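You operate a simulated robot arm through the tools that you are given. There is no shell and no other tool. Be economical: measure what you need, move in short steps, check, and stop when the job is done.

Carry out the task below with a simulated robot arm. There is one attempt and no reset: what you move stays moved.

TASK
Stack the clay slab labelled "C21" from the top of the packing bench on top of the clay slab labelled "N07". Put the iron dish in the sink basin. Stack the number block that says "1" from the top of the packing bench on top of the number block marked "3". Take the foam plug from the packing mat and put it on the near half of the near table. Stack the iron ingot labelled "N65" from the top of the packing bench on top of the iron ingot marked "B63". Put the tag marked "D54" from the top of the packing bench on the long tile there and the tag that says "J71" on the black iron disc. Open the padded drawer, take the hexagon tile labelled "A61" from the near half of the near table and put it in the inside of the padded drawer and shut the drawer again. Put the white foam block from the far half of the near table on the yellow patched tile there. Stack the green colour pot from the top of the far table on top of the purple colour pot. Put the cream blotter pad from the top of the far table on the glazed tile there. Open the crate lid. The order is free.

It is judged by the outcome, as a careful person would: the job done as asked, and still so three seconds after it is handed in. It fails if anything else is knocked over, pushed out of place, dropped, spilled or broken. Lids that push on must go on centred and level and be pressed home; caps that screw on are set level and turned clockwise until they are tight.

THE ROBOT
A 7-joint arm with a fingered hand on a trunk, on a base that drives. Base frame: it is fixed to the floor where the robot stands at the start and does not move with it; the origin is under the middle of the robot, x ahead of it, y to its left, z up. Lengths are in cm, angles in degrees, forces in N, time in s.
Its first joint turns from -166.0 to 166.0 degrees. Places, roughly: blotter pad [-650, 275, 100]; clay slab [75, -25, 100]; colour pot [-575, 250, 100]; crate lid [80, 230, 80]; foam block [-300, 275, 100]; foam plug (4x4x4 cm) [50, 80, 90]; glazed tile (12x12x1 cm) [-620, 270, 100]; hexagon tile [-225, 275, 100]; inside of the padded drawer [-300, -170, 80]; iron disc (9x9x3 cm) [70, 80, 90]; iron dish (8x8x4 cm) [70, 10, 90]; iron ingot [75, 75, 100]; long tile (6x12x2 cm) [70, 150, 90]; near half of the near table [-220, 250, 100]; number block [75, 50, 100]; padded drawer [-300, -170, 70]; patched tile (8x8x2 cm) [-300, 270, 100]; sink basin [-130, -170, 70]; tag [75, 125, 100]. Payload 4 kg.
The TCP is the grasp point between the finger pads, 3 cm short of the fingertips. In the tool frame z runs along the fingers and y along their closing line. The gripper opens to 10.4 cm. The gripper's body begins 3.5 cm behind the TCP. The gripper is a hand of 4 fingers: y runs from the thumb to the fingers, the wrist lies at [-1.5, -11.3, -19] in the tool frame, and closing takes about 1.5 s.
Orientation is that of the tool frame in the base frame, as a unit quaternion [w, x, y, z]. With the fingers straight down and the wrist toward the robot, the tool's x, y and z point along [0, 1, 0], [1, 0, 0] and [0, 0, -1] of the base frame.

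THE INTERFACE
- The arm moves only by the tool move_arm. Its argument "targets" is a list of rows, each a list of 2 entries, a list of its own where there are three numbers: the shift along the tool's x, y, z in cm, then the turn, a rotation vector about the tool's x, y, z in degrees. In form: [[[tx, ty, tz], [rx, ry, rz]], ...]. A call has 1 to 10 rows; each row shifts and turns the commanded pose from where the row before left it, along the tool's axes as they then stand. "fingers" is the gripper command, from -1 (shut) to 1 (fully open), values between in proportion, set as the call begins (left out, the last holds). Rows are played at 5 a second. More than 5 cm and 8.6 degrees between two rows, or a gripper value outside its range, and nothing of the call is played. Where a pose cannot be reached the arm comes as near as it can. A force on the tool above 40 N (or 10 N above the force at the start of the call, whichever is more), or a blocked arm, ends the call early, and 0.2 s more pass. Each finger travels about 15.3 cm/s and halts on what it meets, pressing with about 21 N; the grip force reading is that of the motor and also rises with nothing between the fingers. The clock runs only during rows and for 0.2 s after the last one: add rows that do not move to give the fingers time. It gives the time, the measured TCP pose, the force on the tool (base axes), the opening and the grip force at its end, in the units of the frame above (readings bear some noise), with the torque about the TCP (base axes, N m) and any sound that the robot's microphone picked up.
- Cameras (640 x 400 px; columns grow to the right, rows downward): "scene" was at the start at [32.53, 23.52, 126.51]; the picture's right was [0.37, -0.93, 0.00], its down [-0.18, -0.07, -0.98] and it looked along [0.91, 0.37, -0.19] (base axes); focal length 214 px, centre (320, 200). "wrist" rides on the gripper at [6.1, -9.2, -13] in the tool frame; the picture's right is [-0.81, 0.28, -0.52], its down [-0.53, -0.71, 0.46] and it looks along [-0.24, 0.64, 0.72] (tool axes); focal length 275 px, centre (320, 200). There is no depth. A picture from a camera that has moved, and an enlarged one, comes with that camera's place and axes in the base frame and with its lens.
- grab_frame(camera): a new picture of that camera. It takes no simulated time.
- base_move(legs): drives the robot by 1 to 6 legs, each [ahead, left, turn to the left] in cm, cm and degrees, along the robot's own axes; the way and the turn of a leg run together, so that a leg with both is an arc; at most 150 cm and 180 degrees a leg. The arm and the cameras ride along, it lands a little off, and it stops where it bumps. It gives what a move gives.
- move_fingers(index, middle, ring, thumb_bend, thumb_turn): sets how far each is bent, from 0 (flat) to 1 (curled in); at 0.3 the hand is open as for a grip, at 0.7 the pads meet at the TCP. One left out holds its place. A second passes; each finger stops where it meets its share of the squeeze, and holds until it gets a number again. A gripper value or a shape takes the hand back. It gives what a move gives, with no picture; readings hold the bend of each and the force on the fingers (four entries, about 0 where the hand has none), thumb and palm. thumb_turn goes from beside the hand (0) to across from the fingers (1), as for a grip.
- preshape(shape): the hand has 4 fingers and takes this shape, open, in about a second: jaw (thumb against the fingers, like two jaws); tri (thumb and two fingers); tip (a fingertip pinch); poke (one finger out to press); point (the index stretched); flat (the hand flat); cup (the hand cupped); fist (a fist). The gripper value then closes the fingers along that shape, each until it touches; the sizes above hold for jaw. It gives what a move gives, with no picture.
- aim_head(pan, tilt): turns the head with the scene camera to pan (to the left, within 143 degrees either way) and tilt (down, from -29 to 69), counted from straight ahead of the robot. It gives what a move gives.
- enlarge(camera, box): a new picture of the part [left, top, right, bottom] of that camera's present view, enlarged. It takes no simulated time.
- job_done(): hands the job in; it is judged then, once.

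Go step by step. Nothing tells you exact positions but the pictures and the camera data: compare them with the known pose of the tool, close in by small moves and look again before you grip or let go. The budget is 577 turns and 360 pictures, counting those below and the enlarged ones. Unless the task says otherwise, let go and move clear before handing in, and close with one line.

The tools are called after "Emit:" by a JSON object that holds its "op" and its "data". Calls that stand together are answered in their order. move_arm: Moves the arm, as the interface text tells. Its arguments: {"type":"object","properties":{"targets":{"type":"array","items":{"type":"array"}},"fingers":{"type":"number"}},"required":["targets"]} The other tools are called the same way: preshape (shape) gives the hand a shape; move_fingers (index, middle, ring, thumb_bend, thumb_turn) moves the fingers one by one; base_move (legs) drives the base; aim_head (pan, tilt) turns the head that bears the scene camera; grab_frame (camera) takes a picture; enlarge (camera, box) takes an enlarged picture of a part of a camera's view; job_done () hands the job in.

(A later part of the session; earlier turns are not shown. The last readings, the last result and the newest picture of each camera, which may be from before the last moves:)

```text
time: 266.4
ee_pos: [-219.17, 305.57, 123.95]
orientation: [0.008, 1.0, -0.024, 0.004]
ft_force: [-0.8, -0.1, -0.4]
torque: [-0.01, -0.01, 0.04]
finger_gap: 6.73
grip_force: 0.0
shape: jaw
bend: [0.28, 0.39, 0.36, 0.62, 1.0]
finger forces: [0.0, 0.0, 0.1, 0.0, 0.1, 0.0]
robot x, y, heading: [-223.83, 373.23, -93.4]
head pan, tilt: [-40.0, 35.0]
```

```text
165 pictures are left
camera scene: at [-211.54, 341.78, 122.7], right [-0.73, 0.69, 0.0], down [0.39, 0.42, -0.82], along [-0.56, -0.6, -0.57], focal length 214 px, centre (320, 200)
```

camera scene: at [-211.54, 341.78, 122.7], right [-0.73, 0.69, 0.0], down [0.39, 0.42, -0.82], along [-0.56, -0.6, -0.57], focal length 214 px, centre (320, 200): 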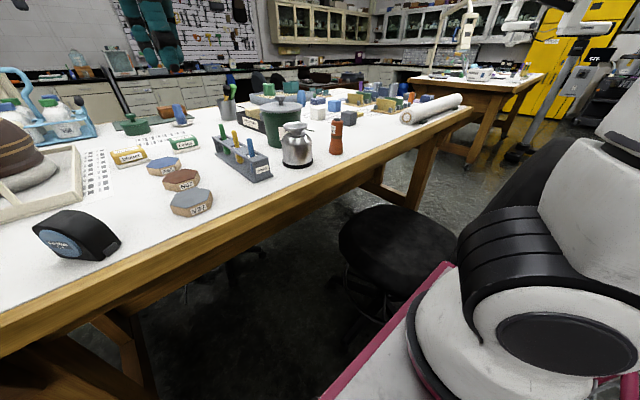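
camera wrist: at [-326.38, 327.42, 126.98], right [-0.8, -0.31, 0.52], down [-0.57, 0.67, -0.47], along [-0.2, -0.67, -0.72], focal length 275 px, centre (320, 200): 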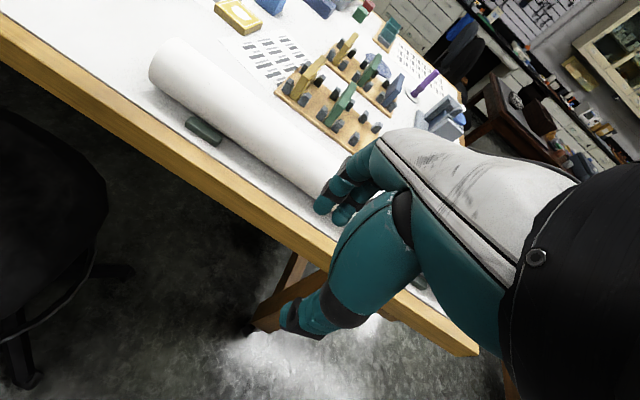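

The base stopped early; I look down around the front of the cart to see what it touches.

Emit:
{"op": "aim_head", "data": {"pan": -15, "tilt": 65}}

Emit:
{"op": "grab_frame", "data": {"camera": "scene"}}

Emit:
{"op": "aim_head", "data": {"pan": 60, "tilt": 60}}

Emit:
{"op": "grab_frame", "data": {"camera": "scene"}}

```text
time: 267.3
ee_pos: [-219.07, 305.43, 123.88]
orientation: [0.008, 1.0, -0.024, 0.003]
ft_force: [-1.1, -0.9, 1.5]
torque: [0.04, -0.01, 0.0]
finger_gap: 6.7
grip_force: 0.1
shape: jaw
bend: [0.28, 0.39, 0.36, 0.62, 1.0]
finger forces: [0.0, 0.0, 0.0, 0.0, 0.1, 0.1]
robot x, y, heading: [-223.79, 373.29, -93.2]
head pan, tilt: [-15.0, 65.0]
```

```text
164 pictures are left
camera scene: at [-207.41, 342.42, 118.71], right [-0.95, 0.32, 0.0], down [0.29, 0.86, -0.42], along [-0.13, -0.4, -0.91], focal length 214 px, centre (320, 200)
```

scene: 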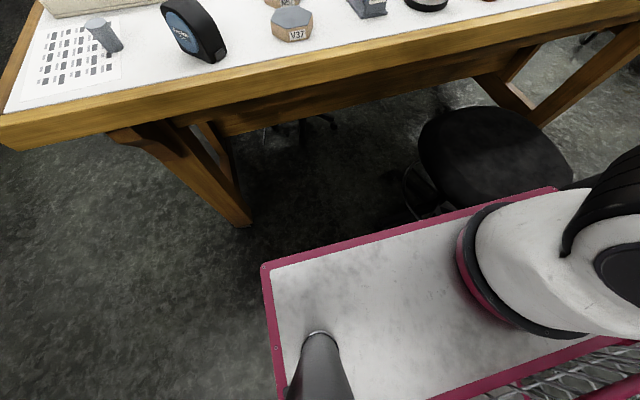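

```text
time: 268.8
ee_pos: [-218.94, 305.59, 123.84]
orientation: [0.008, 1.0, -0.024, 0.004]
ft_force: [-0.5, 0.0, 0.3]
torque: [0.01, 0.04, -0.03]
finger_gap: 6.74
grip_force: 0.1
shape: jaw
bend: [0.28, 0.39, 0.36, 0.62, 1.0]
finger forces: [0.0, 0.0, 0.0, 0.0, 0.1, 0.1]
robot x, y, heading: [-223.94, 373.6, -93.4]
head pan, tilt: [60.0, 60.0]
```

```text
163 pictures are left
camera scene: at [-199.93, 344.51, 119.26], right [-0.55, -0.83, 0.0], down [-0.72, 0.48, -0.5], along [0.42, -0.28, -0.87], focal length 214 px, centre (320, 200)
```

scene: 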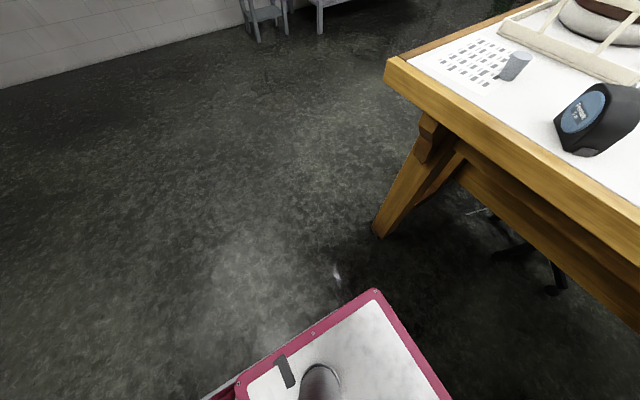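

The chair base is in the way of the cart there. I'll go around to the other long side of the table (y<200), passing the near end.

Emit:
{"op": "base_move", "data": {"legs": [[-20, 0, 3.4], [0, 115, 0], [150, 0, 0], [110, 0, 0]]}}

Emit:
{"op": "aim_head", "data": {"pan": -60, "tilt": 25}}

Emit:
{"op": "grab_frame", "data": {"camera": "scene"}}

```text
time: 288.2
ee_pos: [-90.39, 64.78, 123.94]
orientation: [0.008, 1.0, 0.021, 0.004]
ft_force: [0.7, -0.1, -1.0]
torque: [0.01, 0.01, 0.03]
finger_gap: 6.76
grip_force: 0.1
shape: jaw
bend: [0.28, 0.39, 0.36, 0.62, 1.0]
finger forces: [0.0, 0.0, 0.0, 0.0, 0.1, 0.0]
robot x, y, heading: [-101.17, 131.67, -88.0]
head pan, tilt: [60.0, 60.0]
```

```text
time: 290.2
ee_pos: [-90.35, 64.93, 123.92]
orientation: [0.008, 1.0, 0.021, 0.004]
ft_force: [0.5, 0.6, 0.0]
torque: [0.0, 0.0, -0.01]
finger_gap: 6.73
grip_force: 0.0
shape: jaw
bend: [0.28, 0.39, 0.36, 0.62, 1.0]
finger forces: [0.0, 0.0, 0.1, 0.0, 0.0, 0.0]
robot x, y, heading: [-101.09, 131.8, -88.0]
head pan, tilt: [-60.0, 25.0]
```

```text
162 pictures are left
camera scene: at [-88.49, 103.65, 124.27], right [-0.53, 0.85, 0.0], down [0.36, 0.22, -0.91], along [-0.77, -0.48, -0.42], focal length 214 px, centre (320, 200)
```

scene: 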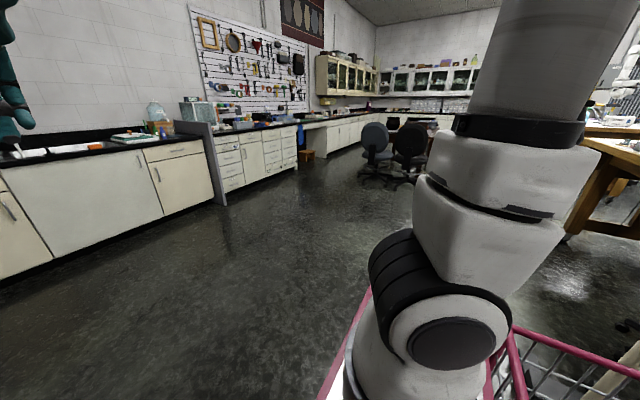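

Emit:
{"op": "base_move", "data": {"legs": [[25, 0, 0], [0, 0, -92], [110, 0, 0]]}}

Emit:
{"op": "aim_head", "data": {"pan": -50, "tilt": 25}}

Emit:
{"op": "grab_frame", "data": {"camera": "scene"}}

```text
time: 301.4
ee_pos: [-282.04, 98.44, 124.0]
orientation: [0.007, 0.713, -0.701, -0.003]
ft_force: [-0.2, 0.3, -0.8]
torque: [-0.03, 0.0, 0.01]
finger_gap: 6.72
grip_force: 0.1
shape: jaw
bend: [0.28, 0.39, 0.36, 0.62, 1.0]
finger forces: [0.0, 0.0, 0.0, 0.0, 0.0, 0.1]
robot x, y, heading: [-214.84, 107.97, -179.8]
head pan, tilt: [-60.0, 25.0]
```

```text
time: 302.1
ee_pos: [-281.94, 98.47, 123.93]
orientation: [0.009, 0.713, -0.701, -0.003]
ft_force: [0.0, -0.1, 0.1]
torque: [0.01, 0.01, 0.02]
finger_gap: 6.74
grip_force: 0.1
shape: jaw
bend: [0.28, 0.39, 0.36, 0.62, 1.0]
finger forces: [0.0, 0.1, 0.0, 0.0, 0.0, 0.1]
robot x, y, heading: [-214.65, 107.61, -179.4]
head pan, tilt: [-50.0, 25.0]
```

```text
161 pictures are left
camera scene: at [-244.66, 94.64, 124.27], right [0.76, 0.65, 0.0], down [0.27, -0.32, -0.91], along [-0.59, 0.69, -0.42], focal length 214 px, centre (320, 200)
```

scene: 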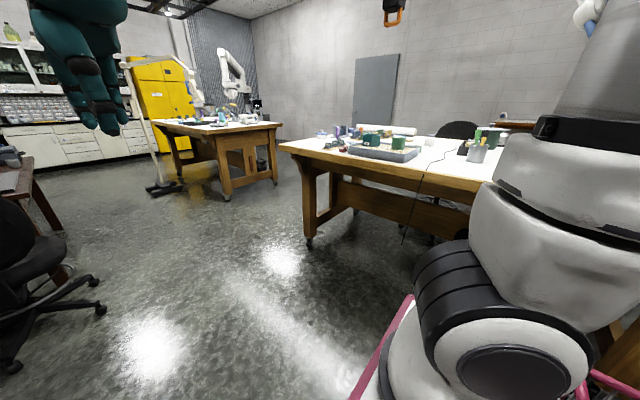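

Emit:
{"op": "base_move", "data": {"legs": [[92, 0, 0], [0, 0, -90], [30, 0, 0]]}}

Emit:
{"op": "aim_head", "data": {"pan": 0, "tilt": 35}}

Emit:
{"op": "grab_frame", "data": {"camera": "scene"}}

Emit:
{"op": "grab_frame", "data": {"camera": "wrist"}}

```text
time: 312.4
ee_pos: [-314.8, 204.28, 123.97]
orientation: [-0.004, -0.013, 1.0, 0.008]
ft_force: [-0.6, 0.1, -0.3]
torque: [0.03, 0.03, 0.04]
finger_gap: 6.74
grip_force: 0.0
shape: jaw
bend: [0.28, 0.39, 0.36, 0.62, 1.0]
finger forces: [0.0, 0.0, 0.0, 0.1, 0.0, 0.0]
robot x, y, heading: [-304.66, 137.06, 90.7]
head pan, tilt: [-50.0, 25.0]
```

```text
time: 313.5
ee_pos: [-314.74, 204.34, 123.79]
orientation: [-0.003, -0.012, 1.0, 0.008]
ft_force: [0.5, 0.1, -0.3]
torque: [-0.01, -0.01, -0.02]
finger_gap: 6.75
grip_force: 0.0
shape: jaw
bend: [0.28, 0.39, 0.36, 0.62, 1.0]
finger forces: [0.0, 0.1, 0.0, 0.0, 0.0, 0.0]
robot x, y, heading: [-305.04, 136.91, 90.7]
head pan, tilt: [0.0, 35.0]
```

```text
160 pictures are left
camera scene: at [-325.49, 169.63, 122.7], right [1.0, 0.01, 0.0], down [0.01, -0.57, -0.82], along [-0.01, 0.82, -0.57], focal length 214 px, centre (320, 200)
```

scene: 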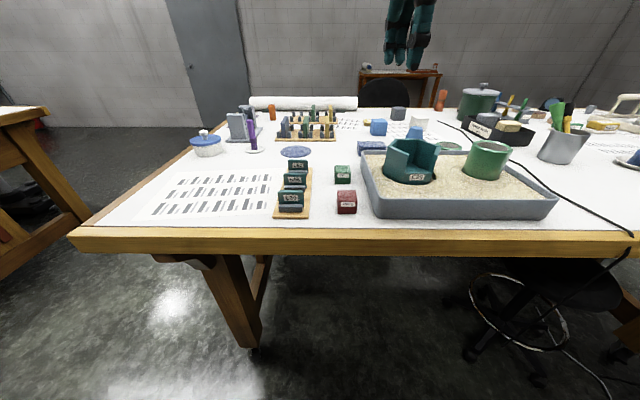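

```text
159 pictures are left
camera wrist: at [-320.5, 194.77, 136.89], right [0.81, 0.29, 0.52], down [0.55, -0.69, -0.47], along [0.22, 0.66, -0.72], focal length 275 px, centre (320, 200)
```

wrist: 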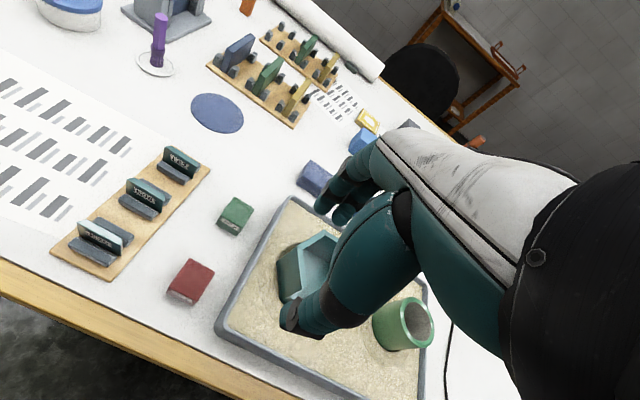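

Emit:
{"op": "base_move", "data": {"legs": [[0, 13, -0.7], [19, 0, 0]]}}

Emit:
{"op": "aim_head", "data": {"pan": -20, "tilt": 30}}

Emit:
{"op": "grab_frame", "data": {"camera": "scene"}}

```text
time: 316.0
ee_pos: [-326.48, 223.25, 123.98]
orientation: [-0.003, -0.003, 1.0, 0.008]
ft_force: [0.9, -0.5, 1.0]
torque: [0.04, 0.0, 0.01]
finger_gap: 6.76
grip_force: 0.2
shape: jaw
bend: [0.28, 0.39, 0.36, 0.62, 1.0]
finger forces: [0.0, 0.0, 0.0, 0.0, 0.1, 0.1]
robot x, y, heading: [-317.81, 155.48, 89.5]
head pan, tilt: [0.0, 35.0]
```

```text
time: 316.8
ee_pos: [-326.44, 223.26, 123.86]
orientation: [-0.004, -0.003, 1.0, 0.008]
ft_force: [-0.2, 0.1, 0.3]
torque: [-0.02, 0.02, 0.0]
finger_gap: 6.73
grip_force: 0.1
shape: jaw
bend: [0.28, 0.39, 0.36, 0.62, 1.0]
finger forces: [0.1, 0.0, 0.0, 0.0, 0.1, 0.1]
robot x, y, heading: [-317.7, 155.89, 89.7]
head pan, tilt: [-20.0, 30.0]
```

```text
158 pictures are left
camera scene: at [-334.82, 188.43, 123.47], right [0.94, -0.35, 0.0], down [-0.17, -0.47, -0.87], along [0.3, 0.81, -0.5], focal length 214 px, centre (320, 200)
```

scene: 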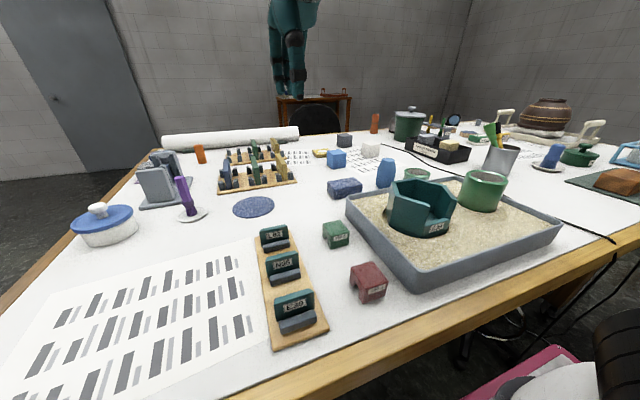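

Emit:
{"op": "enlarge", "data": {"camera": "scene", "box": [300, 120, 428, 200]}}

```text
5.00 times, centred on (364, 160) of scene
camera zoom: at [-334.82, 188.43, 123.47], right [0.94, -0.35, 0.0], down [-0.17, -0.47, -0.87], along [0.3, 0.81, -0.5], focal length 1072 px, centre (100, 400)
```

zoom: 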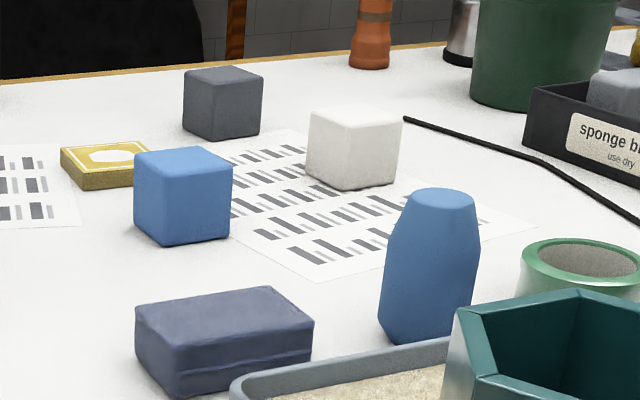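

The white block is near (-285,262.5), the yellow tile near (-304,270.5). I swing the hand over the table above the pots toward the block.

Emit:
{"op": "move_arm", "data": {"targets": [[[-4.6, 1, 0.6], [0, 0, 0]], [[-4.6, 1, 0.6], [0, 0, 0]], [[-4.6, 1, 0.6], [0, 0, 0]], [[-4.6, 1, 0.6], [0, 0, 0]], [[-4.6, 1, 0.6], [0, 0, 0]], [[-4.6, 1, 0.6], [0, 0, 0]], [[-4.6, 1, 0.6], [0, 0, 0]], [[-4.6, 1, 0.6], [0, 0, 0]], [[-4.6, 1, 0.6], [0, 0, 0]], [[0, 0, 0], [0, 0, 0]]], "fingers": 0.7}}

Emit:
{"op": "grab_frame", "data": {"camera": "wrist"}}

```text
time: 319.0
ee_pos: [-284.96, 232.28, 118.24]
orientation: [-0.003, -0.003, 1.0, 0.008]
ft_force: [0.3, 0.0, 0.2]
torque: [0.0, 0.0, 0.02]
finger_gap: 8.85
grip_force: 0.0
shape: jaw
bend: [0.27, 0.33, 0.31, 0.44, 0.99]
finger forces: [0.1, 0.0, 0.0, 0.0, 0.0, 0.1]
robot x, y, heading: [-317.97, 155.9, 89.7]
head pan, tilt: [-20.0, 30.0]
```

```text
156 pictures are left
camera wrist: at [-290.91, 222.77, 131.12], right [0.81, 0.27, 0.52], down [0.53, -0.7, -0.47], along [0.24, 0.66, -0.72], focal length 275 px, centre (320, 200)
```

wrist: 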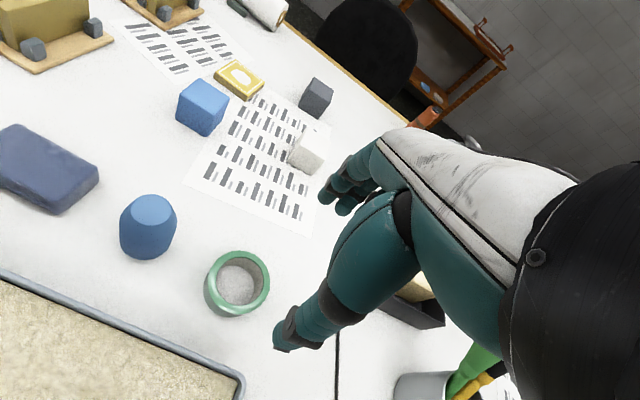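

Emit:
{"op": "enlarge", "data": {"camera": "wrist", "box": [200, 50, 344, 190]}}

```text
2.86 times, centred on (272, 120) of wrist
camera zoom: at [-290.91, 222.77, 131.12], right [0.81, 0.27, 0.52], down [0.53, -0.7, -0.47], along [0.24, 0.66, -0.72], focal length 786 px, centre (457, 429)
```

zoom: 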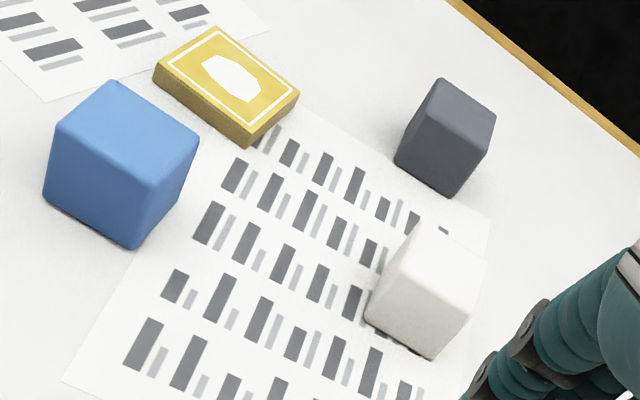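

Emit:
{"op": "move_arm", "data": {"targets": [[[0, 4.4, 1.5], [0, 0, 0]], [[0, 4.4, 1.5], [0, 0, 0]], [[0, 4.4, 1.5], [0, 0, 0]], [[0, 4.4, 1.5], [0, 0, 0]], [[0, 4.4, 1.5], [0, 0, 0]], [[0, 4.4, 1.5], [0, 0, 0]], [[-0.4, 4, 1.5], [0, 0, 0]], [[0, 0, 1.5], [0, 0, 0]], [[0, 0, 0], [0, 0, 0]]]}}

Emit:
{"op": "enlarge", "data": {"camera": "wrist", "box": [160, 130, 400, 380]}}

Emit:
{"op": "enlarge", "data": {"camera": "scene", "box": [300, 90, 428, 170]}}

```text
time: 321.0
ee_pos: [-285.03, 262.75, 106.83]
orientation: [-0.004, -0.003, 1.0, 0.008]
ft_force: [0.2, -0.8, -0.2]
torque: [-0.02, 0.01, 0.02]
finger_gap: 8.82
grip_force: 0.1
shape: jaw
bend: [0.27, 0.33, 0.31, 0.44, 0.99]
finger forces: [0.1, 0.0, 0.0, 0.1, 0.0, 0.0]
robot x, y, heading: [-318.08, 155.94, 89.5]
head pan, tilt: [-20.0, 30.0]
```

```text
1.60 times, centred on (280, 255) of wrist
camera zoom: at [-290.95, 253.3, 119.89], right [0.81, 0.27, 0.52], down [0.53, -0.7, -0.47], along [0.24, 0.66, -0.72], focal length 440 px, centre (384, 112)
```

zoom: 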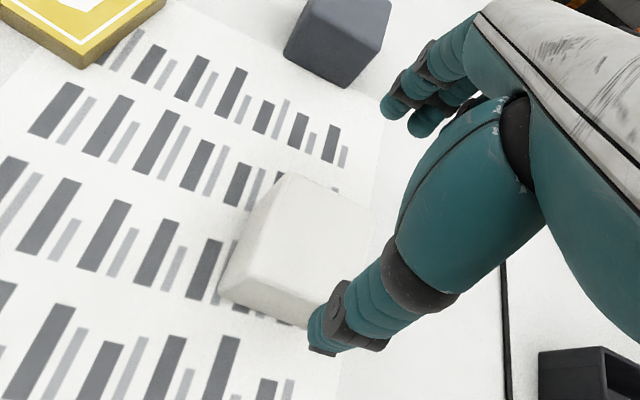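

```text
5.00 times, centred on (364, 130) of scene
camera zoom: at [-334.8, 188.42, 123.47], right [0.94, -0.35, 0.0], down [-0.17, -0.47, -0.87], along [0.3, 0.81, -0.5], focal length 1072 px, centre (100, 550)
```

zoom: 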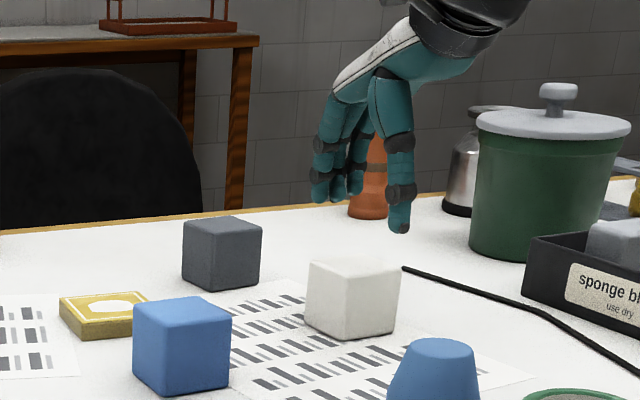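

Emit:
{"op": "move_arm", "data": {"targets": [[[0.3, -0.4, 3], [0, 0, 0]], [[0, 0, 3], [0, 0, 0]], [[0, 0, 2.2], [0, 0, 0]], [[0, 0, 0], [0, 0, 0]]]}}

Emit:
{"op": "enlarge", "data": {"camera": "wrist", "box": [160, 130, 400, 380]}}

Emit:
{"op": "enlarge", "data": {"camera": "scene", "box": [300, 90, 428, 170]}}

```text
time: 322.0
ee_pos: [-285.29, 262.7, 98.57]
orientation: [-0.003, -0.002, 1.0, 0.007]
ft_force: [0.5, 0.5, -0.1]
torque: [0.0, 0.01, 0.03]
finger_gap: 8.82
grip_force: 0.1
shape: jaw
bend: [0.27, 0.33, 0.31, 0.44, 0.99]
finger forces: [0.0, 0.0, 0.0, 0.1, 0.0, 0.0]
robot x, y, heading: [-318.53, 155.54, 89.6]
head pan, tilt: [-20.0, 30.0]
```

```text
1.60 times, centred on (280, 255) of wrist
camera zoom: at [-291.3, 253.37, 111.52], right [0.81, 0.27, 0.52], down [0.53, -0.7, -0.47], along [0.24, 0.66, -0.72], focal length 440 px, centre (384, 112)
```

zoom: 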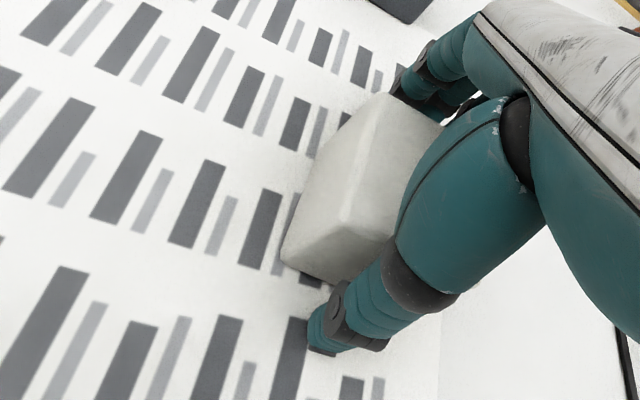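

```text
5.00 times, centred on (364, 130) of scene
camera zoom: at [-334.8, 188.43, 123.47], right [0.94, -0.35, 0.0], down [-0.17, -0.47, -0.87], along [0.3, 0.81, -0.5], focal length 1072 px, centre (100, 550)
```

zoom: 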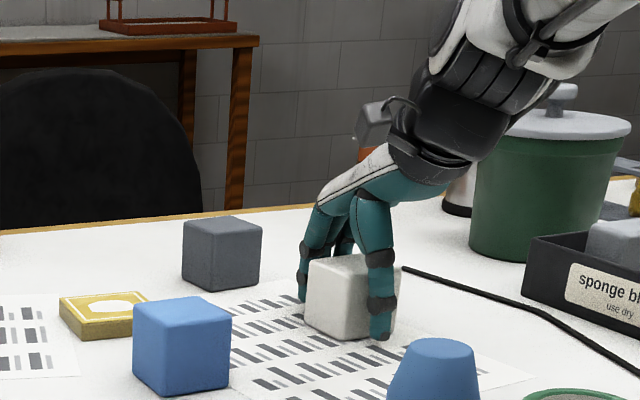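

Block sits between thumb and fingers; I close and lift.

Emit:
{"op": "move_arm", "data": {"targets": [[[0, 0, 0], [0, 0, 0]], [[0, 0, 0], [0, 0, 0]], [[0, 0, 0], [0, 0, 0]], [[0, 0, 0], [0, 0, 0]], [[0, 0, 0], [0, 0, 0]], [[0, 0, 0], [0, 0, 0]]], "fingers": -1}}

Emit:
{"op": "move_arm", "data": {"targets": [[[0, 0, -1], [0, 0, 0]], [[0, 0, -3], [0, 0, 0]], [[0, 0, -3], [0, 0, 0]], [[0, 0, 0], [0, 0, 0]]]}}

Emit:
{"op": "enlarge", "data": {"camera": "wrist", "box": [120, 80, 400, 360]}}

Emit:
{"op": "enlarge", "data": {"camera": "scene", "box": [300, 90, 428, 170]}}

```text
time: 323.4
ee_pos: [-285.47, 262.79, 98.65]
orientation: [-0.004, -0.003, 1.0, 0.008]
ft_force: [0.0, -0.6, 0.6]
torque: [-0.01, 0.01, -0.01]
finger_gap: 4.95
grip_force: 21.4
shape: jaw
bend: [0.74, 0.46, 0.42, 0.71, 1.0]
finger forces: [10.7, 5.9, 2.6, 0.0, 19.2, 0.0]
robot x, y, heading: [-318.52, 155.45, 89.9]
head pan, tilt: [-20.0, 30.0]
```

```text
time: 324.4
ee_pos: [-285.13, 262.85, 105.37]
orientation: [-0.004, -0.003, 1.0, 0.007]
ft_force: [0.5, -0.8, -0.1]
torque: [0.0, 0.01, 0.0]
finger_gap: 4.95
grip_force: 20.6
shape: jaw
bend: [0.74, 0.46, 0.42, 0.71, 1.0]
finger forces: [10.7, 5.9, 2.5, 0.0, 19.1, 0.0]
robot x, y, heading: [-317.85, 155.47, 89.4]
head pan, tilt: [-20.0, 30.0]
```

```text
1.43 times, centred on (260, 220) of wrist
camera zoom: at [-291.14, 253.44, 118.36], right [0.81, 0.27, 0.52], down [0.53, -0.7, -0.47], along [0.24, 0.66, -0.72], focal length 393 px, centre (406, 171)
```

zoom: 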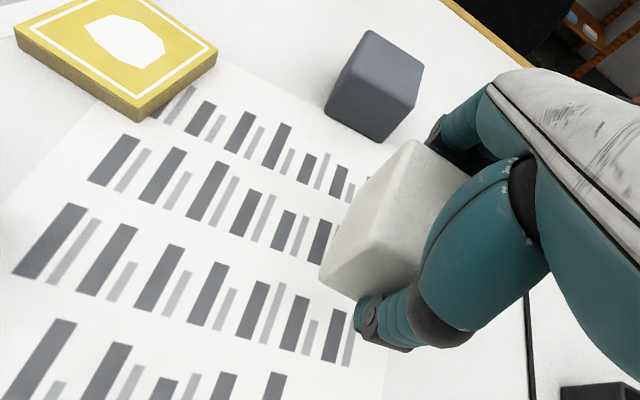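

```text
5.00 times, centred on (364, 130) of scene
camera zoom: at [-334.8, 188.43, 123.47], right [0.94, -0.35, 0.0], down [-0.17, -0.47, -0.87], along [0.3, 0.81, -0.5], focal length 1072 px, centre (100, 550)
```

zoom: 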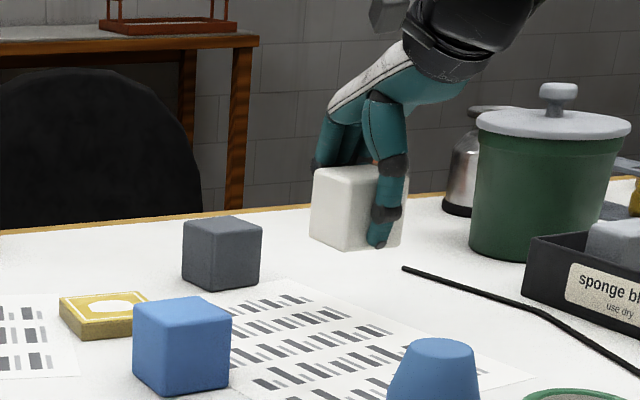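

The tile centre is at about (-303,269.8). I carry the block there.

Emit:
{"op": "base_move", "data": {"legs": [[3, 0, 0]]}}

Emit:
{"op": "move_arm", "data": {"targets": [[[4, -0.5, -1], [0, 0, 0]], [[4, 0, -1], [0, 0, 0]], [[4, 0, 0], [0, 0, 0]], [[4, 1, 0], [0, 0, 0]], [[2, 2, 0], [0, 0, 0]], [[0, 0, 0], [0, 0, 0]]]}}

Emit:
{"op": "enlarge", "data": {"camera": "wrist", "box": [120, 80, 400, 360]}}

Emit:
{"op": "enlarge", "data": {"camera": "scene", "box": [270, 90, 398, 170]}}

```text
time: 325.2
ee_pos: [-285.08, 265.87, 105.42]
orientation: [-0.004, -0.002, 1.0, 0.007]
ft_force: [0.2, -0.1, 0.0]
torque: [0.01, 0.02, 0.01]
finger_gap: 4.9
grip_force: 20.9
shape: jaw
bend: [0.74, 0.46, 0.42, 0.71, 1.0]
finger forces: [10.6, 5.8, 2.6, 0.1, 19.2, 0.0]
robot x, y, heading: [-318.34, 158.5, 89.8]
head pan, tilt: [-20.0, 30.0]
```

```text
time: 326.6
ee_pos: [-302.83, 268.07, 107.53]
orientation: [-0.004, -0.002, 1.0, 0.008]
ft_force: [-0.5, 0.0, 0.5]
torque: [0.01, 0.05, 0.02]
finger_gap: 4.94
grip_force: 21.0
shape: jaw
bend: [0.74, 0.46, 0.42, 0.71, 1.0]
finger forces: [10.7, 5.8, 2.6, 0.0, 19.1, 0.1]
robot x, y, heading: [-318.28, 158.95, 89.5]
head pan, tilt: [-20.0, 30.0]
```

```text
1.43 times, centred on (260, 220) of wrist
camera zoom: at [-308.91, 258.62, 120.59], right [0.81, 0.27, 0.52], down [0.53, -0.7, -0.47], along [0.24, 0.66, -0.72], focal length 393 px, centre (406, 171)
```

zoom: 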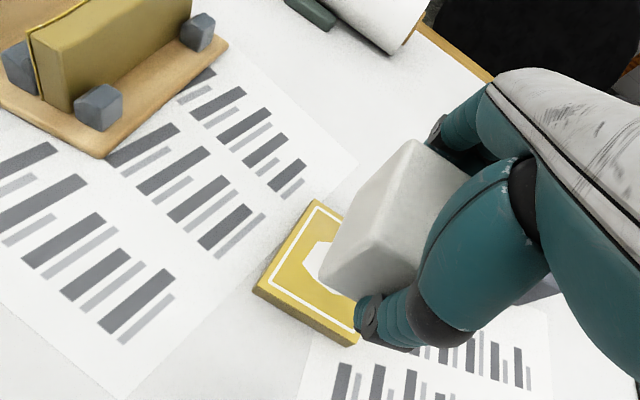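

```text
5.00 times, centred on (334, 130) of scene
camera zoom: at [-334.77, 191.42, 123.47], right [0.94, -0.35, 0.0], down [-0.17, -0.47, -0.87], along [0.3, 0.81, -0.5], focal length 1072 px, centre (250, 550)
```

zoom: 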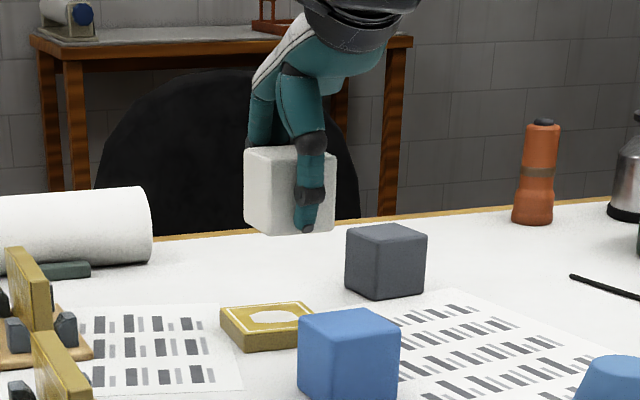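

Emit:
{"op": "move_arm", "data": {"targets": [[[0.5, 1.1, 1.5], [0, 0, 0]], [[0, 0, 2], [0, 0, 0]], [[0, 0, 2], [0, 0, 0]], [[0, 0, 0], [0, 0, 0]]]}}

Emit:
{"op": "enlarge", "data": {"camera": "wrist", "box": [120, 80, 400, 360]}}

Emit:
{"op": "enlarge", "data": {"camera": "scene", "box": [290, 120, 370, 170]}}

```text
time: 327.6
ee_pos: [-303.51, 269.29, 102.03]
orientation: [-0.003, -0.003, 1.0, 0.008]
ft_force: [-0.1, 0.9, 0.9]
torque: [0.0, 0.0, 0.01]
finger_gap: 4.94
grip_force: 20.8
shape: jaw
bend: [0.74, 0.46, 0.43, 0.71, 1.0]
finger forces: [10.7, 5.8, 2.6, 0.1, 19.1, 0.0]
robot x, y, heading: [-318.05, 158.81, 89.8]
head pan, tilt: [-20.0, 30.0]
```

```text
1.43 times, centred on (260, 220) of wrist
camera zoom: at [-309.43, 259.85, 114.99], right [0.81, 0.27, 0.52], down [0.53, -0.7, -0.47], along [0.24, 0.66, -0.72], focal length 393 px, centre (406, 171)
```

zoom: 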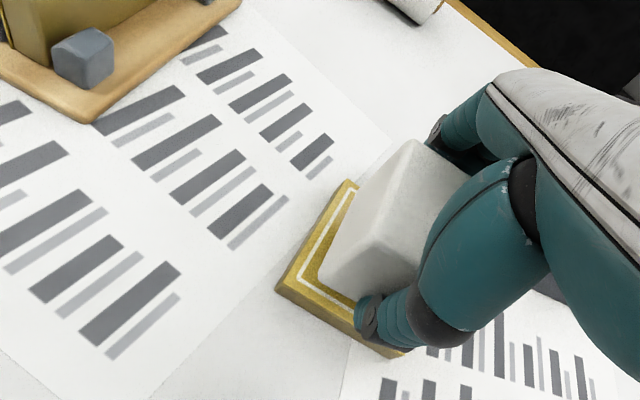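

```text
8.00 times, centred on (330, 145) of scene
camera zoom: at [-334.77, 191.42, 123.47], right [0.94, -0.35, 0.0], down [-0.17, -0.47, -0.87], along [0.3, 0.81, -0.5], focal length 1716 px, centre (240, 640)
```

zoom: 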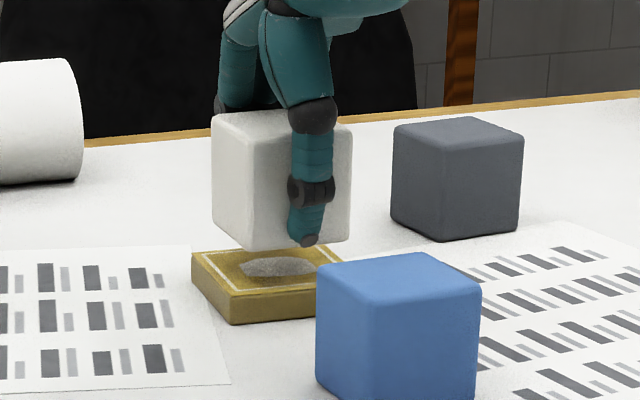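

Emit:
{"op": "move_arm", "data": {"targets": [[[0, 0, 0.6], [0, 0, 0]], [[0, 0, 0.4], [0, 0, 0]], [[0, 0, 0.3], [0, 0, 0]], [[0, 0, 0], [0, 0, 0]]]}}

Emit:
{"op": "enlarge", "data": {"camera": "scene", "box": [290, 120, 370, 170]}}

```text
time: 328.6
ee_pos: [-303.58, 269.35, 100.68]
orientation: [-0.003, -0.003, 1.0, 0.008]
ft_force: [-0.3, 0.3, -0.6]
torque: [0.0, 0.02, 0.01]
finger_gap: 4.94
grip_force: 20.8
shape: jaw
bend: [0.74, 0.46, 0.43, 0.71, 1.0]
finger forces: [10.7, 5.8, 2.6, 0.0, 19.1, 0.0]
robot x, y, heading: [-318.36, 158.54, 89.5]
head pan, tilt: [-20.0, 30.0]
```

```text
8.00 times, centred on (330, 145) of scene
camera zoom: at [-334.77, 191.43, 123.47], right [0.94, -0.35, 0.0], down [-0.17, -0.47, -0.87], along [0.3, 0.81, -0.5], focal length 1716 px, centre (240, 640)
```

zoom: 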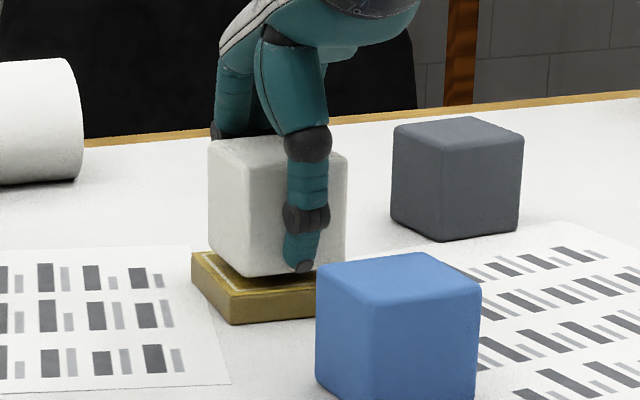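

Emit:
{"op": "move_arm", "data": {"targets": [[[0, 0, 0.2], [0, 0, 0]], [[0, 0, 0.2], [0, 0, 0]], [[0, 0, 0.1], [0, 0, 0]], [[0, 0, 0], [0, 0, 0]]]}}

Emit:
{"op": "enlarge", "data": {"camera": "scene", "box": [290, 120, 370, 170]}}

```text
time: 329.6
ee_pos: [-303.62, 269.45, 100.19]
orientation: [-0.003, -0.002, 1.0, 0.008]
ft_force: [-0.8, -0.7, -0.2]
torque: [0.01, 0.0, 0.0]
finger_gap: 4.92
grip_force: 21.0
shape: jaw
bend: [0.74, 0.46, 0.43, 0.71, 1.0]
finger forces: [10.7, 5.8, 2.6, 0.0, 19.1, 0.0]
robot x, y, heading: [-317.85, 158.75, 89.5]
head pan, tilt: [-20.0, 30.0]
```

```text
8.00 times, centred on (330, 145) of scene
camera zoom: at [-334.77, 191.42, 123.47], right [0.94, -0.35, 0.0], down [-0.17, -0.47, -0.87], along [0.3, 0.81, -0.5], focal length 1716 px, centre (240, 640)
```

zoom: 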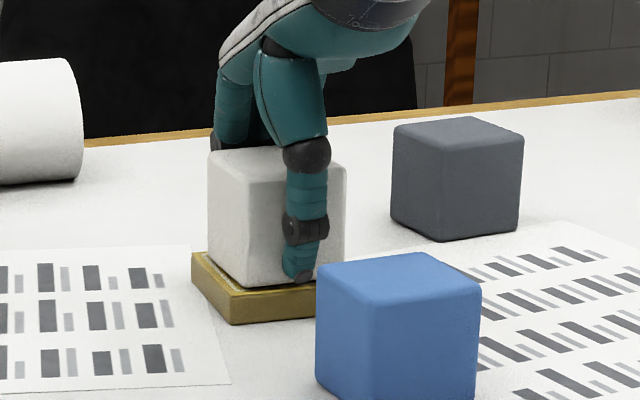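

Emit:
{"op": "move_arm", "data": {"targets": [[[0, 0, 0.2], [0, 0, 0]], [[0, 0, 0.15], [0, 0, 0]], [[0, 0, 0], [0, 0, 0]]]}}

```text
time: 330.4
ee_pos: [-303.68, 269.5, 99.95]
orientation: [-0.003, -0.002, 1.0, 0.01]
ft_force: [1.2, 0.9, 13.0]
torque: [-0.04, -0.08, 0.04]
finger_gap: 4.96
grip_force: 21.4
shape: jaw
bend: [0.74, 0.46, 0.42, 0.71, 1.0]
finger forces: [11.7, 6.7, 3.1, 0.0, 21.1, 0.1]
robot x, y, heading: [-317.8, 158.57, 89.6]
head pan, tilt: [-20.0, 30.0]
```

Contact. Release and rise.

Emit:
{"op": "move_arm", "data": {"targets": [[[0, 0, 0], [0, 0, 0]], [[0, 0, 0], [0, 0, 0]], [[0, 0, 0], [0, 0, 0]], [[0, 0, 0], [0, 0, 0]]], "fingers": 0.5}}

Emit:
{"op": "move_arm", "data": {"targets": [[[0, 0, -2], [0, 0, 0]], [[0, 0, -3], [0, 0, 0]], [[0, -3, -3], [0, 0, 0]], [[0, -4.5, -2], [0, 0, 0]], [[0, -4.5, -1], [0, 0, 0]], [[0, -4.5, -1], [0, 0, 0]], [[0, -4.5, -1], [0, 0, 0]], [[0, -4.5, -1], [0, 0, 0]], [[0, 0, 0], [0, 0, 0]]]}}

Emit:
{"op": "enlarge", "data": {"camera": "scene", "box": [280, 110, 408, 190]}}

```text
time: 331.4
ee_pos: [-303.62, 269.47, 99.73]
orientation: [-0.003, -0.002, 1.0, 0.008]
ft_force: [0.1, 0.9, -0.3]
torque: [0.02, 0.01, 0.01]
finger_gap: 7.78
grip_force: 0.1
shape: jaw
bend: [0.27, 0.36, 0.33, 0.54, 0.99]
finger forces: [0.0, 0.0, 0.1, 0.0, 0.1, 0.0]
robot x, y, heading: [-318.07, 158.74, 89.7]
head pan, tilt: [-20.0, 30.0]
```

```text
time: 333.4
ee_pos: [-303.28, 243.62, 113.74]
orientation: [-0.004, -0.003, 1.0, 0.008]
ft_force: [0.4, 1.6, -0.6]
torque: [0.0, -0.02, -0.01]
finger_gap: 7.77
grip_force: 0.1
shape: jaw
bend: [0.27, 0.36, 0.33, 0.54, 0.99]
finger forces: [0.0, 0.1, 0.0, 0.0, 0.0, 0.0]
robot x, y, heading: [-317.93, 158.83, 89.4]
head pan, tilt: [-20.0, 30.0]
```

```text
5.00 times, centred on (344, 150) of scene
camera zoom: at [-334.77, 191.43, 123.47], right [0.94, -0.35, 0.0], down [-0.17, -0.47, -0.87], along [0.3, 0.81, -0.5], focal length 1072 px, centre (200, 450)
```

zoom: 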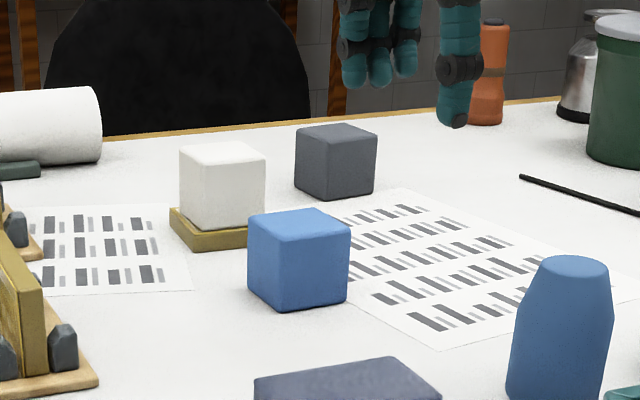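

The foam block is on the tile. Next the far table: I raise and retract the hand, back up and drive along to x≈-560.

Emit:
{"op": "move_arm", "data": {"targets": [[[2, -2, -3.5], [0, 0, 0]], [[2, -2, -3.5], [0, 0, 0]], [[2, -4, -1], [0, 0, 0]], [[2, -4, 0], [0, 0, 0]], [[2, -4, 0], [0, 0, 0]], [[2, -4, 0], [0, 0, 0]], [[0, 0, 0], [0, 0, 0]]]}}

Emit:
{"op": "base_move", "data": {"legs": [[-24, 0, 0], [0, 130, 0], [0, 100, 0]]}}

Emit:
{"op": "aim_head", "data": {"pan": 10, "tilt": 25}}

Emit:
{"op": "grab_frame", "data": {"camera": "scene"}}

```text
time: 335.0
ee_pos: [-314.94, 223.39, 121.71]
orientation: [-0.003, -0.002, 1.0, 0.007]
ft_force: [-0.3, 0.0, 0.1]
torque: [0.03, 0.01, -0.01]
finger_gap: 7.77
grip_force: 0.2
shape: jaw
bend: [0.27, 0.36, 0.33, 0.54, 0.99]
finger forces: [0.0, 0.1, 0.0, 0.0, 0.0, 0.0]
robot x, y, heading: [-317.63, 158.54, 89.5]
head pan, tilt: [-20.0, 30.0]
```

```text
time: 347.9
ee_pos: [-544.85, 207.44, 121.71]
orientation: [-0.003, 0.023, 1.0, 0.008]
ft_force: [0.6, -0.3, -0.7]
torque: [-0.01, 0.04, 0.02]
finger_gap: 7.8
grip_force: 0.0
shape: jaw
bend: [0.27, 0.36, 0.33, 0.54, 0.99]
finger forces: [0.0, 0.1, 0.0, 0.1, 0.0, 0.0]
robot x, y, heading: [-551.32, 142.96, 86.9]
head pan, tilt: [-20.0, 30.0]
```

```text
time: 348.8
ee_pos: [-544.77, 207.49, 121.62]
orientation: [-0.004, 0.022, 1.0, 0.009]
ft_force: [0.5, -0.8, 0.2]
torque: [-0.02, 0.05, -0.01]
finger_gap: 7.78
grip_force: 0.0
shape: jaw
bend: [0.27, 0.36, 0.33, 0.54, 0.99]
finger forces: [0.0, 0.0, 0.0, 0.1, 0.0, 0.0]
robot x, y, heading: [-551.08, 142.81, 86.6]
head pan, tilt: [10.0, 25.0]
```

```text
141 pictures are left
camera scene: at [-570.79, 177.33, 124.27], right [0.99, 0.11, 0.0], down [0.05, -0.42, -0.91], along [-0.1, 0.9, -0.42], focal length 214 px, centre (320, 200)
```

scene: 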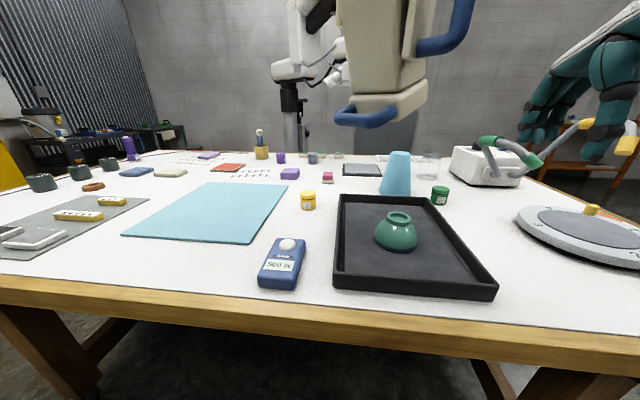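

Emit:
{"op": "enlarge", "data": {"camera": "scene", "box": [100, 130, 300, 220]}}

Emit:
{"op": "enlarge", "data": {"camera": "scene", "box": [260, 130, 460, 220]}}

Emit:
{"op": "aim_head", "data": {"pan": 0, "tilt": -10}}

Emit:
{"op": "grab_frame", "data": {"camera": "scene"}}

```text
3.20 times, centred on (200, 175) of scene
camera zoom: at [-570.79, 177.33, 124.27], right [0.99, 0.11, 0.0], down [0.05, -0.42, -0.91], along [-0.1, 0.9, -0.42], focal length 686 px, centre (704, 280)
```

zoom: 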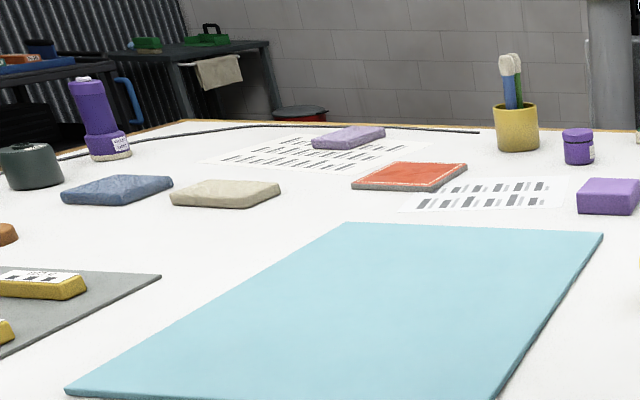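

```text
3.20 times, centred on (360, 175) of scene
camera zoom: at [-570.79, 177.33, 124.27], right [0.99, 0.11, 0.0], down [0.05, -0.42, -0.91], along [-0.1, 0.9, -0.42], focal length 686 px, centre (192, 280)
```

zoom: 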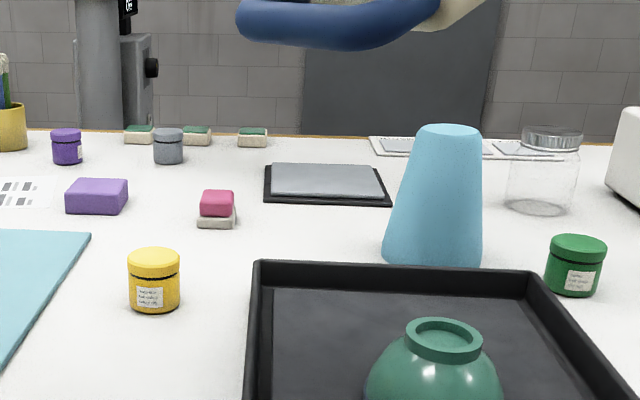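

```text
time: 349.8
ee_pos: [-544.7, 207.55, 121.67]
orientation: [-0.003, 0.022, 1.0, 0.008]
ft_force: [-0.8, -0.2, -0.2]
torque: [-0.01, -0.01, -0.04]
finger_gap: 7.77
grip_force: 0.0
shape: jaw
bend: [0.27, 0.36, 0.33, 0.54, 0.99]
finger forces: [0.0, 0.0, 0.0, 0.0, 0.1, 0.0]
robot x, y, heading: [-551.14, 143.2, 86.4]
head pan, tilt: [0.0, -10.0]
```

```text
138 pictures are left
camera scene: at [-569.24, 176.6, 129.83], right [1.0, -0.06, 0.0], down [0.01, 0.17, -0.98], along [0.06, 0.98, 0.17], focal length 214 px, centre (320, 200)
```

scene: 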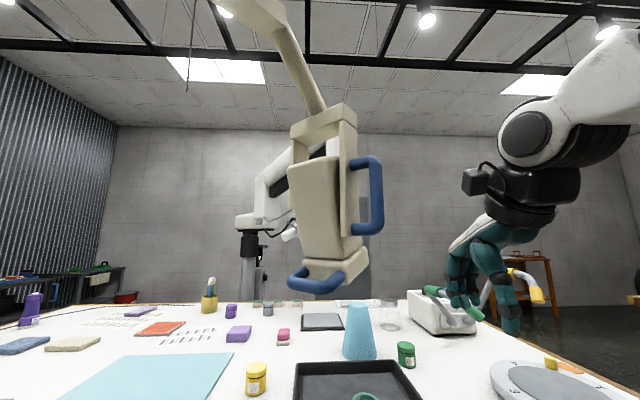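

A hanging device with blue handles is at about (-567,212,122) above the table edge, which I must avoid. I check the left side for the lamp stand.

Emit:
{"op": "aim_head", "data": {"pan": 60, "tilt": 30}}

Emit:
{"op": "grab_frame", "data": {"camera": "scene"}}

```text
time: 351.1
ee_pos: [-544.71, 207.56, 121.77]
orientation: [-0.004, 0.022, 1.0, 0.008]
ft_force: [0.3, -0.8, 0.8]
torque: [0.0, -0.03, 0.0]
finger_gap: 7.8
grip_force: 0.1
shape: jaw
bend: [0.27, 0.36, 0.33, 0.54, 0.99]
finger forces: [0.0, 0.1, 0.0, 0.1, 0.0, 0.0]
robot x, y, heading: [-550.92, 142.75, 86.5]
head pan, tilt: [60.0, 30.0]
```

```text
137 pictures are left
camera scene: at [-577.29, 173.16, 123.48], right [0.55, 0.83, 0.0], down [0.42, -0.28, -0.87], along [-0.72, 0.48, -0.5], focal length 214 px, centre (320, 200)
```

scene: 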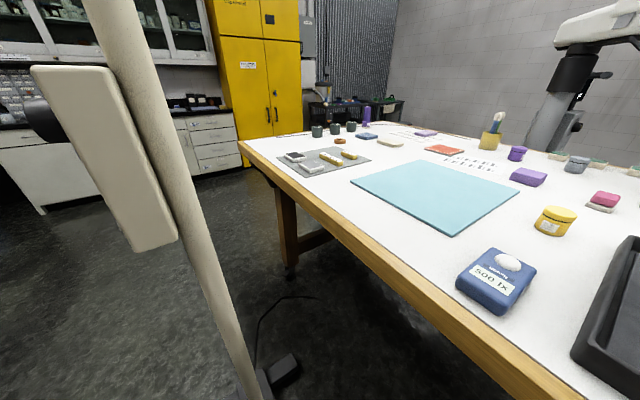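

The purple pot can only be reached from the other long side, so I drive around between the two tables to the +y side and look.

Emit:
{"op": "base_move", "data": {"legs": [[0, -127, 3.4], [125, 0, 0], [125, 0, 0], [0, 0, 180]]}}

Emit:
{"op": "aim_head", "data": {"pan": -50, "tilt": 15}}

Emit:
{"op": "grab_frame", "data": {"camera": "scene"}}

```text
time: 376.8
ee_pos: [-413.37, 319.26, 121.58]
orientation: [0.007, 0.999, 0.038, 0.004]
ft_force: [0.8, -0.5, -0.2]
torque: [0.0, -0.02, -0.01]
finger_gap: 7.8
grip_force: 0.0
shape: jaw
bend: [0.27, 0.36, 0.33, 0.54, 0.99]
finger forces: [0.0, 0.1, 0.1, 0.0, 0.0, 0.0]
robot x, y, heading: [-414.78, 384.02, -86.4]
head pan, tilt: [60.0, 30.0]
```

```text
time: 378.6
ee_pos: [-413.29, 319.44, 121.68]
orientation: [0.007, 0.999, 0.037, 0.004]
ft_force: [-0.5, -0.3, 0.2]
torque: [0.01, 0.0, 0.01]
finger_gap: 7.77
grip_force: 0.0
shape: jaw
bend: [0.27, 0.36, 0.33, 0.54, 0.99]
finger forces: [0.0, 0.0, 0.0, 0.0, 0.0, 0.1]
robot x, y, heading: [-415.08, 383.92, -86.1]
head pan, tilt: [-50.0, 15.0]
```

```text
136 pictures are left
camera scene: at [-400.43, 354.95, 125.89], right [-0.69, 0.72, 0.0], down [0.19, 0.18, -0.97], along [-0.7, -0.67, -0.26], focal length 214 px, centre (320, 200)
```

scene: 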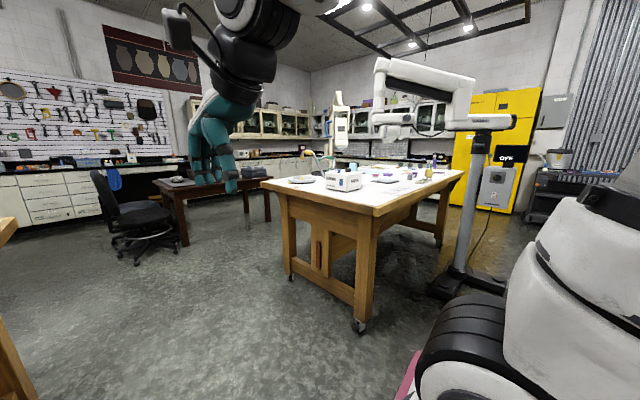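

The white arm on its pole stands at (-613,333). I pass behind it at y≈440 and take a stance beyond it near (-672,350).

Emit:
{"op": "base_move", "data": {"legs": [[-56, 0, -3.6], [0, -130, 0], [0, -125, 0]]}}

Emit:
{"op": "aim_head", "data": {"pan": 25, "tilt": 20}}

Emit:
{"op": "grab_frame", "data": {"camera": "scene"}}

```text
time: 393.9
ee_pos: [-680.0, 394.5, 121.72]
orientation: [0.008, 0.999, -0.046, 0.003]
ft_force: [-0.4, -0.3, -1.1]
torque: [-0.01, 0.01, 0.02]
finger_gap: 7.76
grip_force: 0.1
shape: jaw
bend: [0.27, 0.36, 0.33, 0.54, 0.99]
finger forces: [0.0, 0.0, 0.0, 0.1, 0.0, 0.0]
robot x, y, heading: [-671.02, 458.86, -96.3]
head pan, tilt: [-50.0, 15.0]
```

```text
time: 395.4
ee_pos: [-680.04, 394.58, 121.77]
orientation: [0.008, 0.999, -0.045, 0.003]
ft_force: [-0.4, 0.2, 0.2]
torque: [-0.02, 0.0, -0.02]
finger_gap: 7.78
grip_force: 0.0
shape: jaw
bend: [0.27, 0.36, 0.33, 0.54, 0.99]
finger forces: [0.0, 0.0, 0.0, 0.1, 0.0, 0.1]
robot x, y, heading: [-670.46, 458.76, -96.0]
head pan, tilt: [25.0, 20.0]
```

```text
135 pictures are left
camera scene: at [-650.5, 423.9, 125.08], right [-0.95, -0.33, 0.0], down [-0.11, 0.32, -0.94], along [0.31, -0.89, -0.34], focal length 214 px, centre (320, 200)
```

scene: 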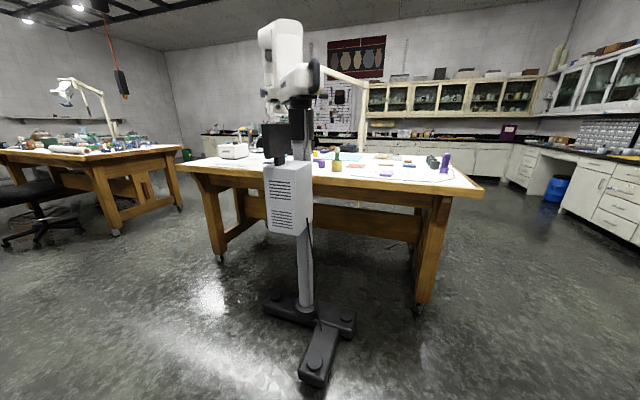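

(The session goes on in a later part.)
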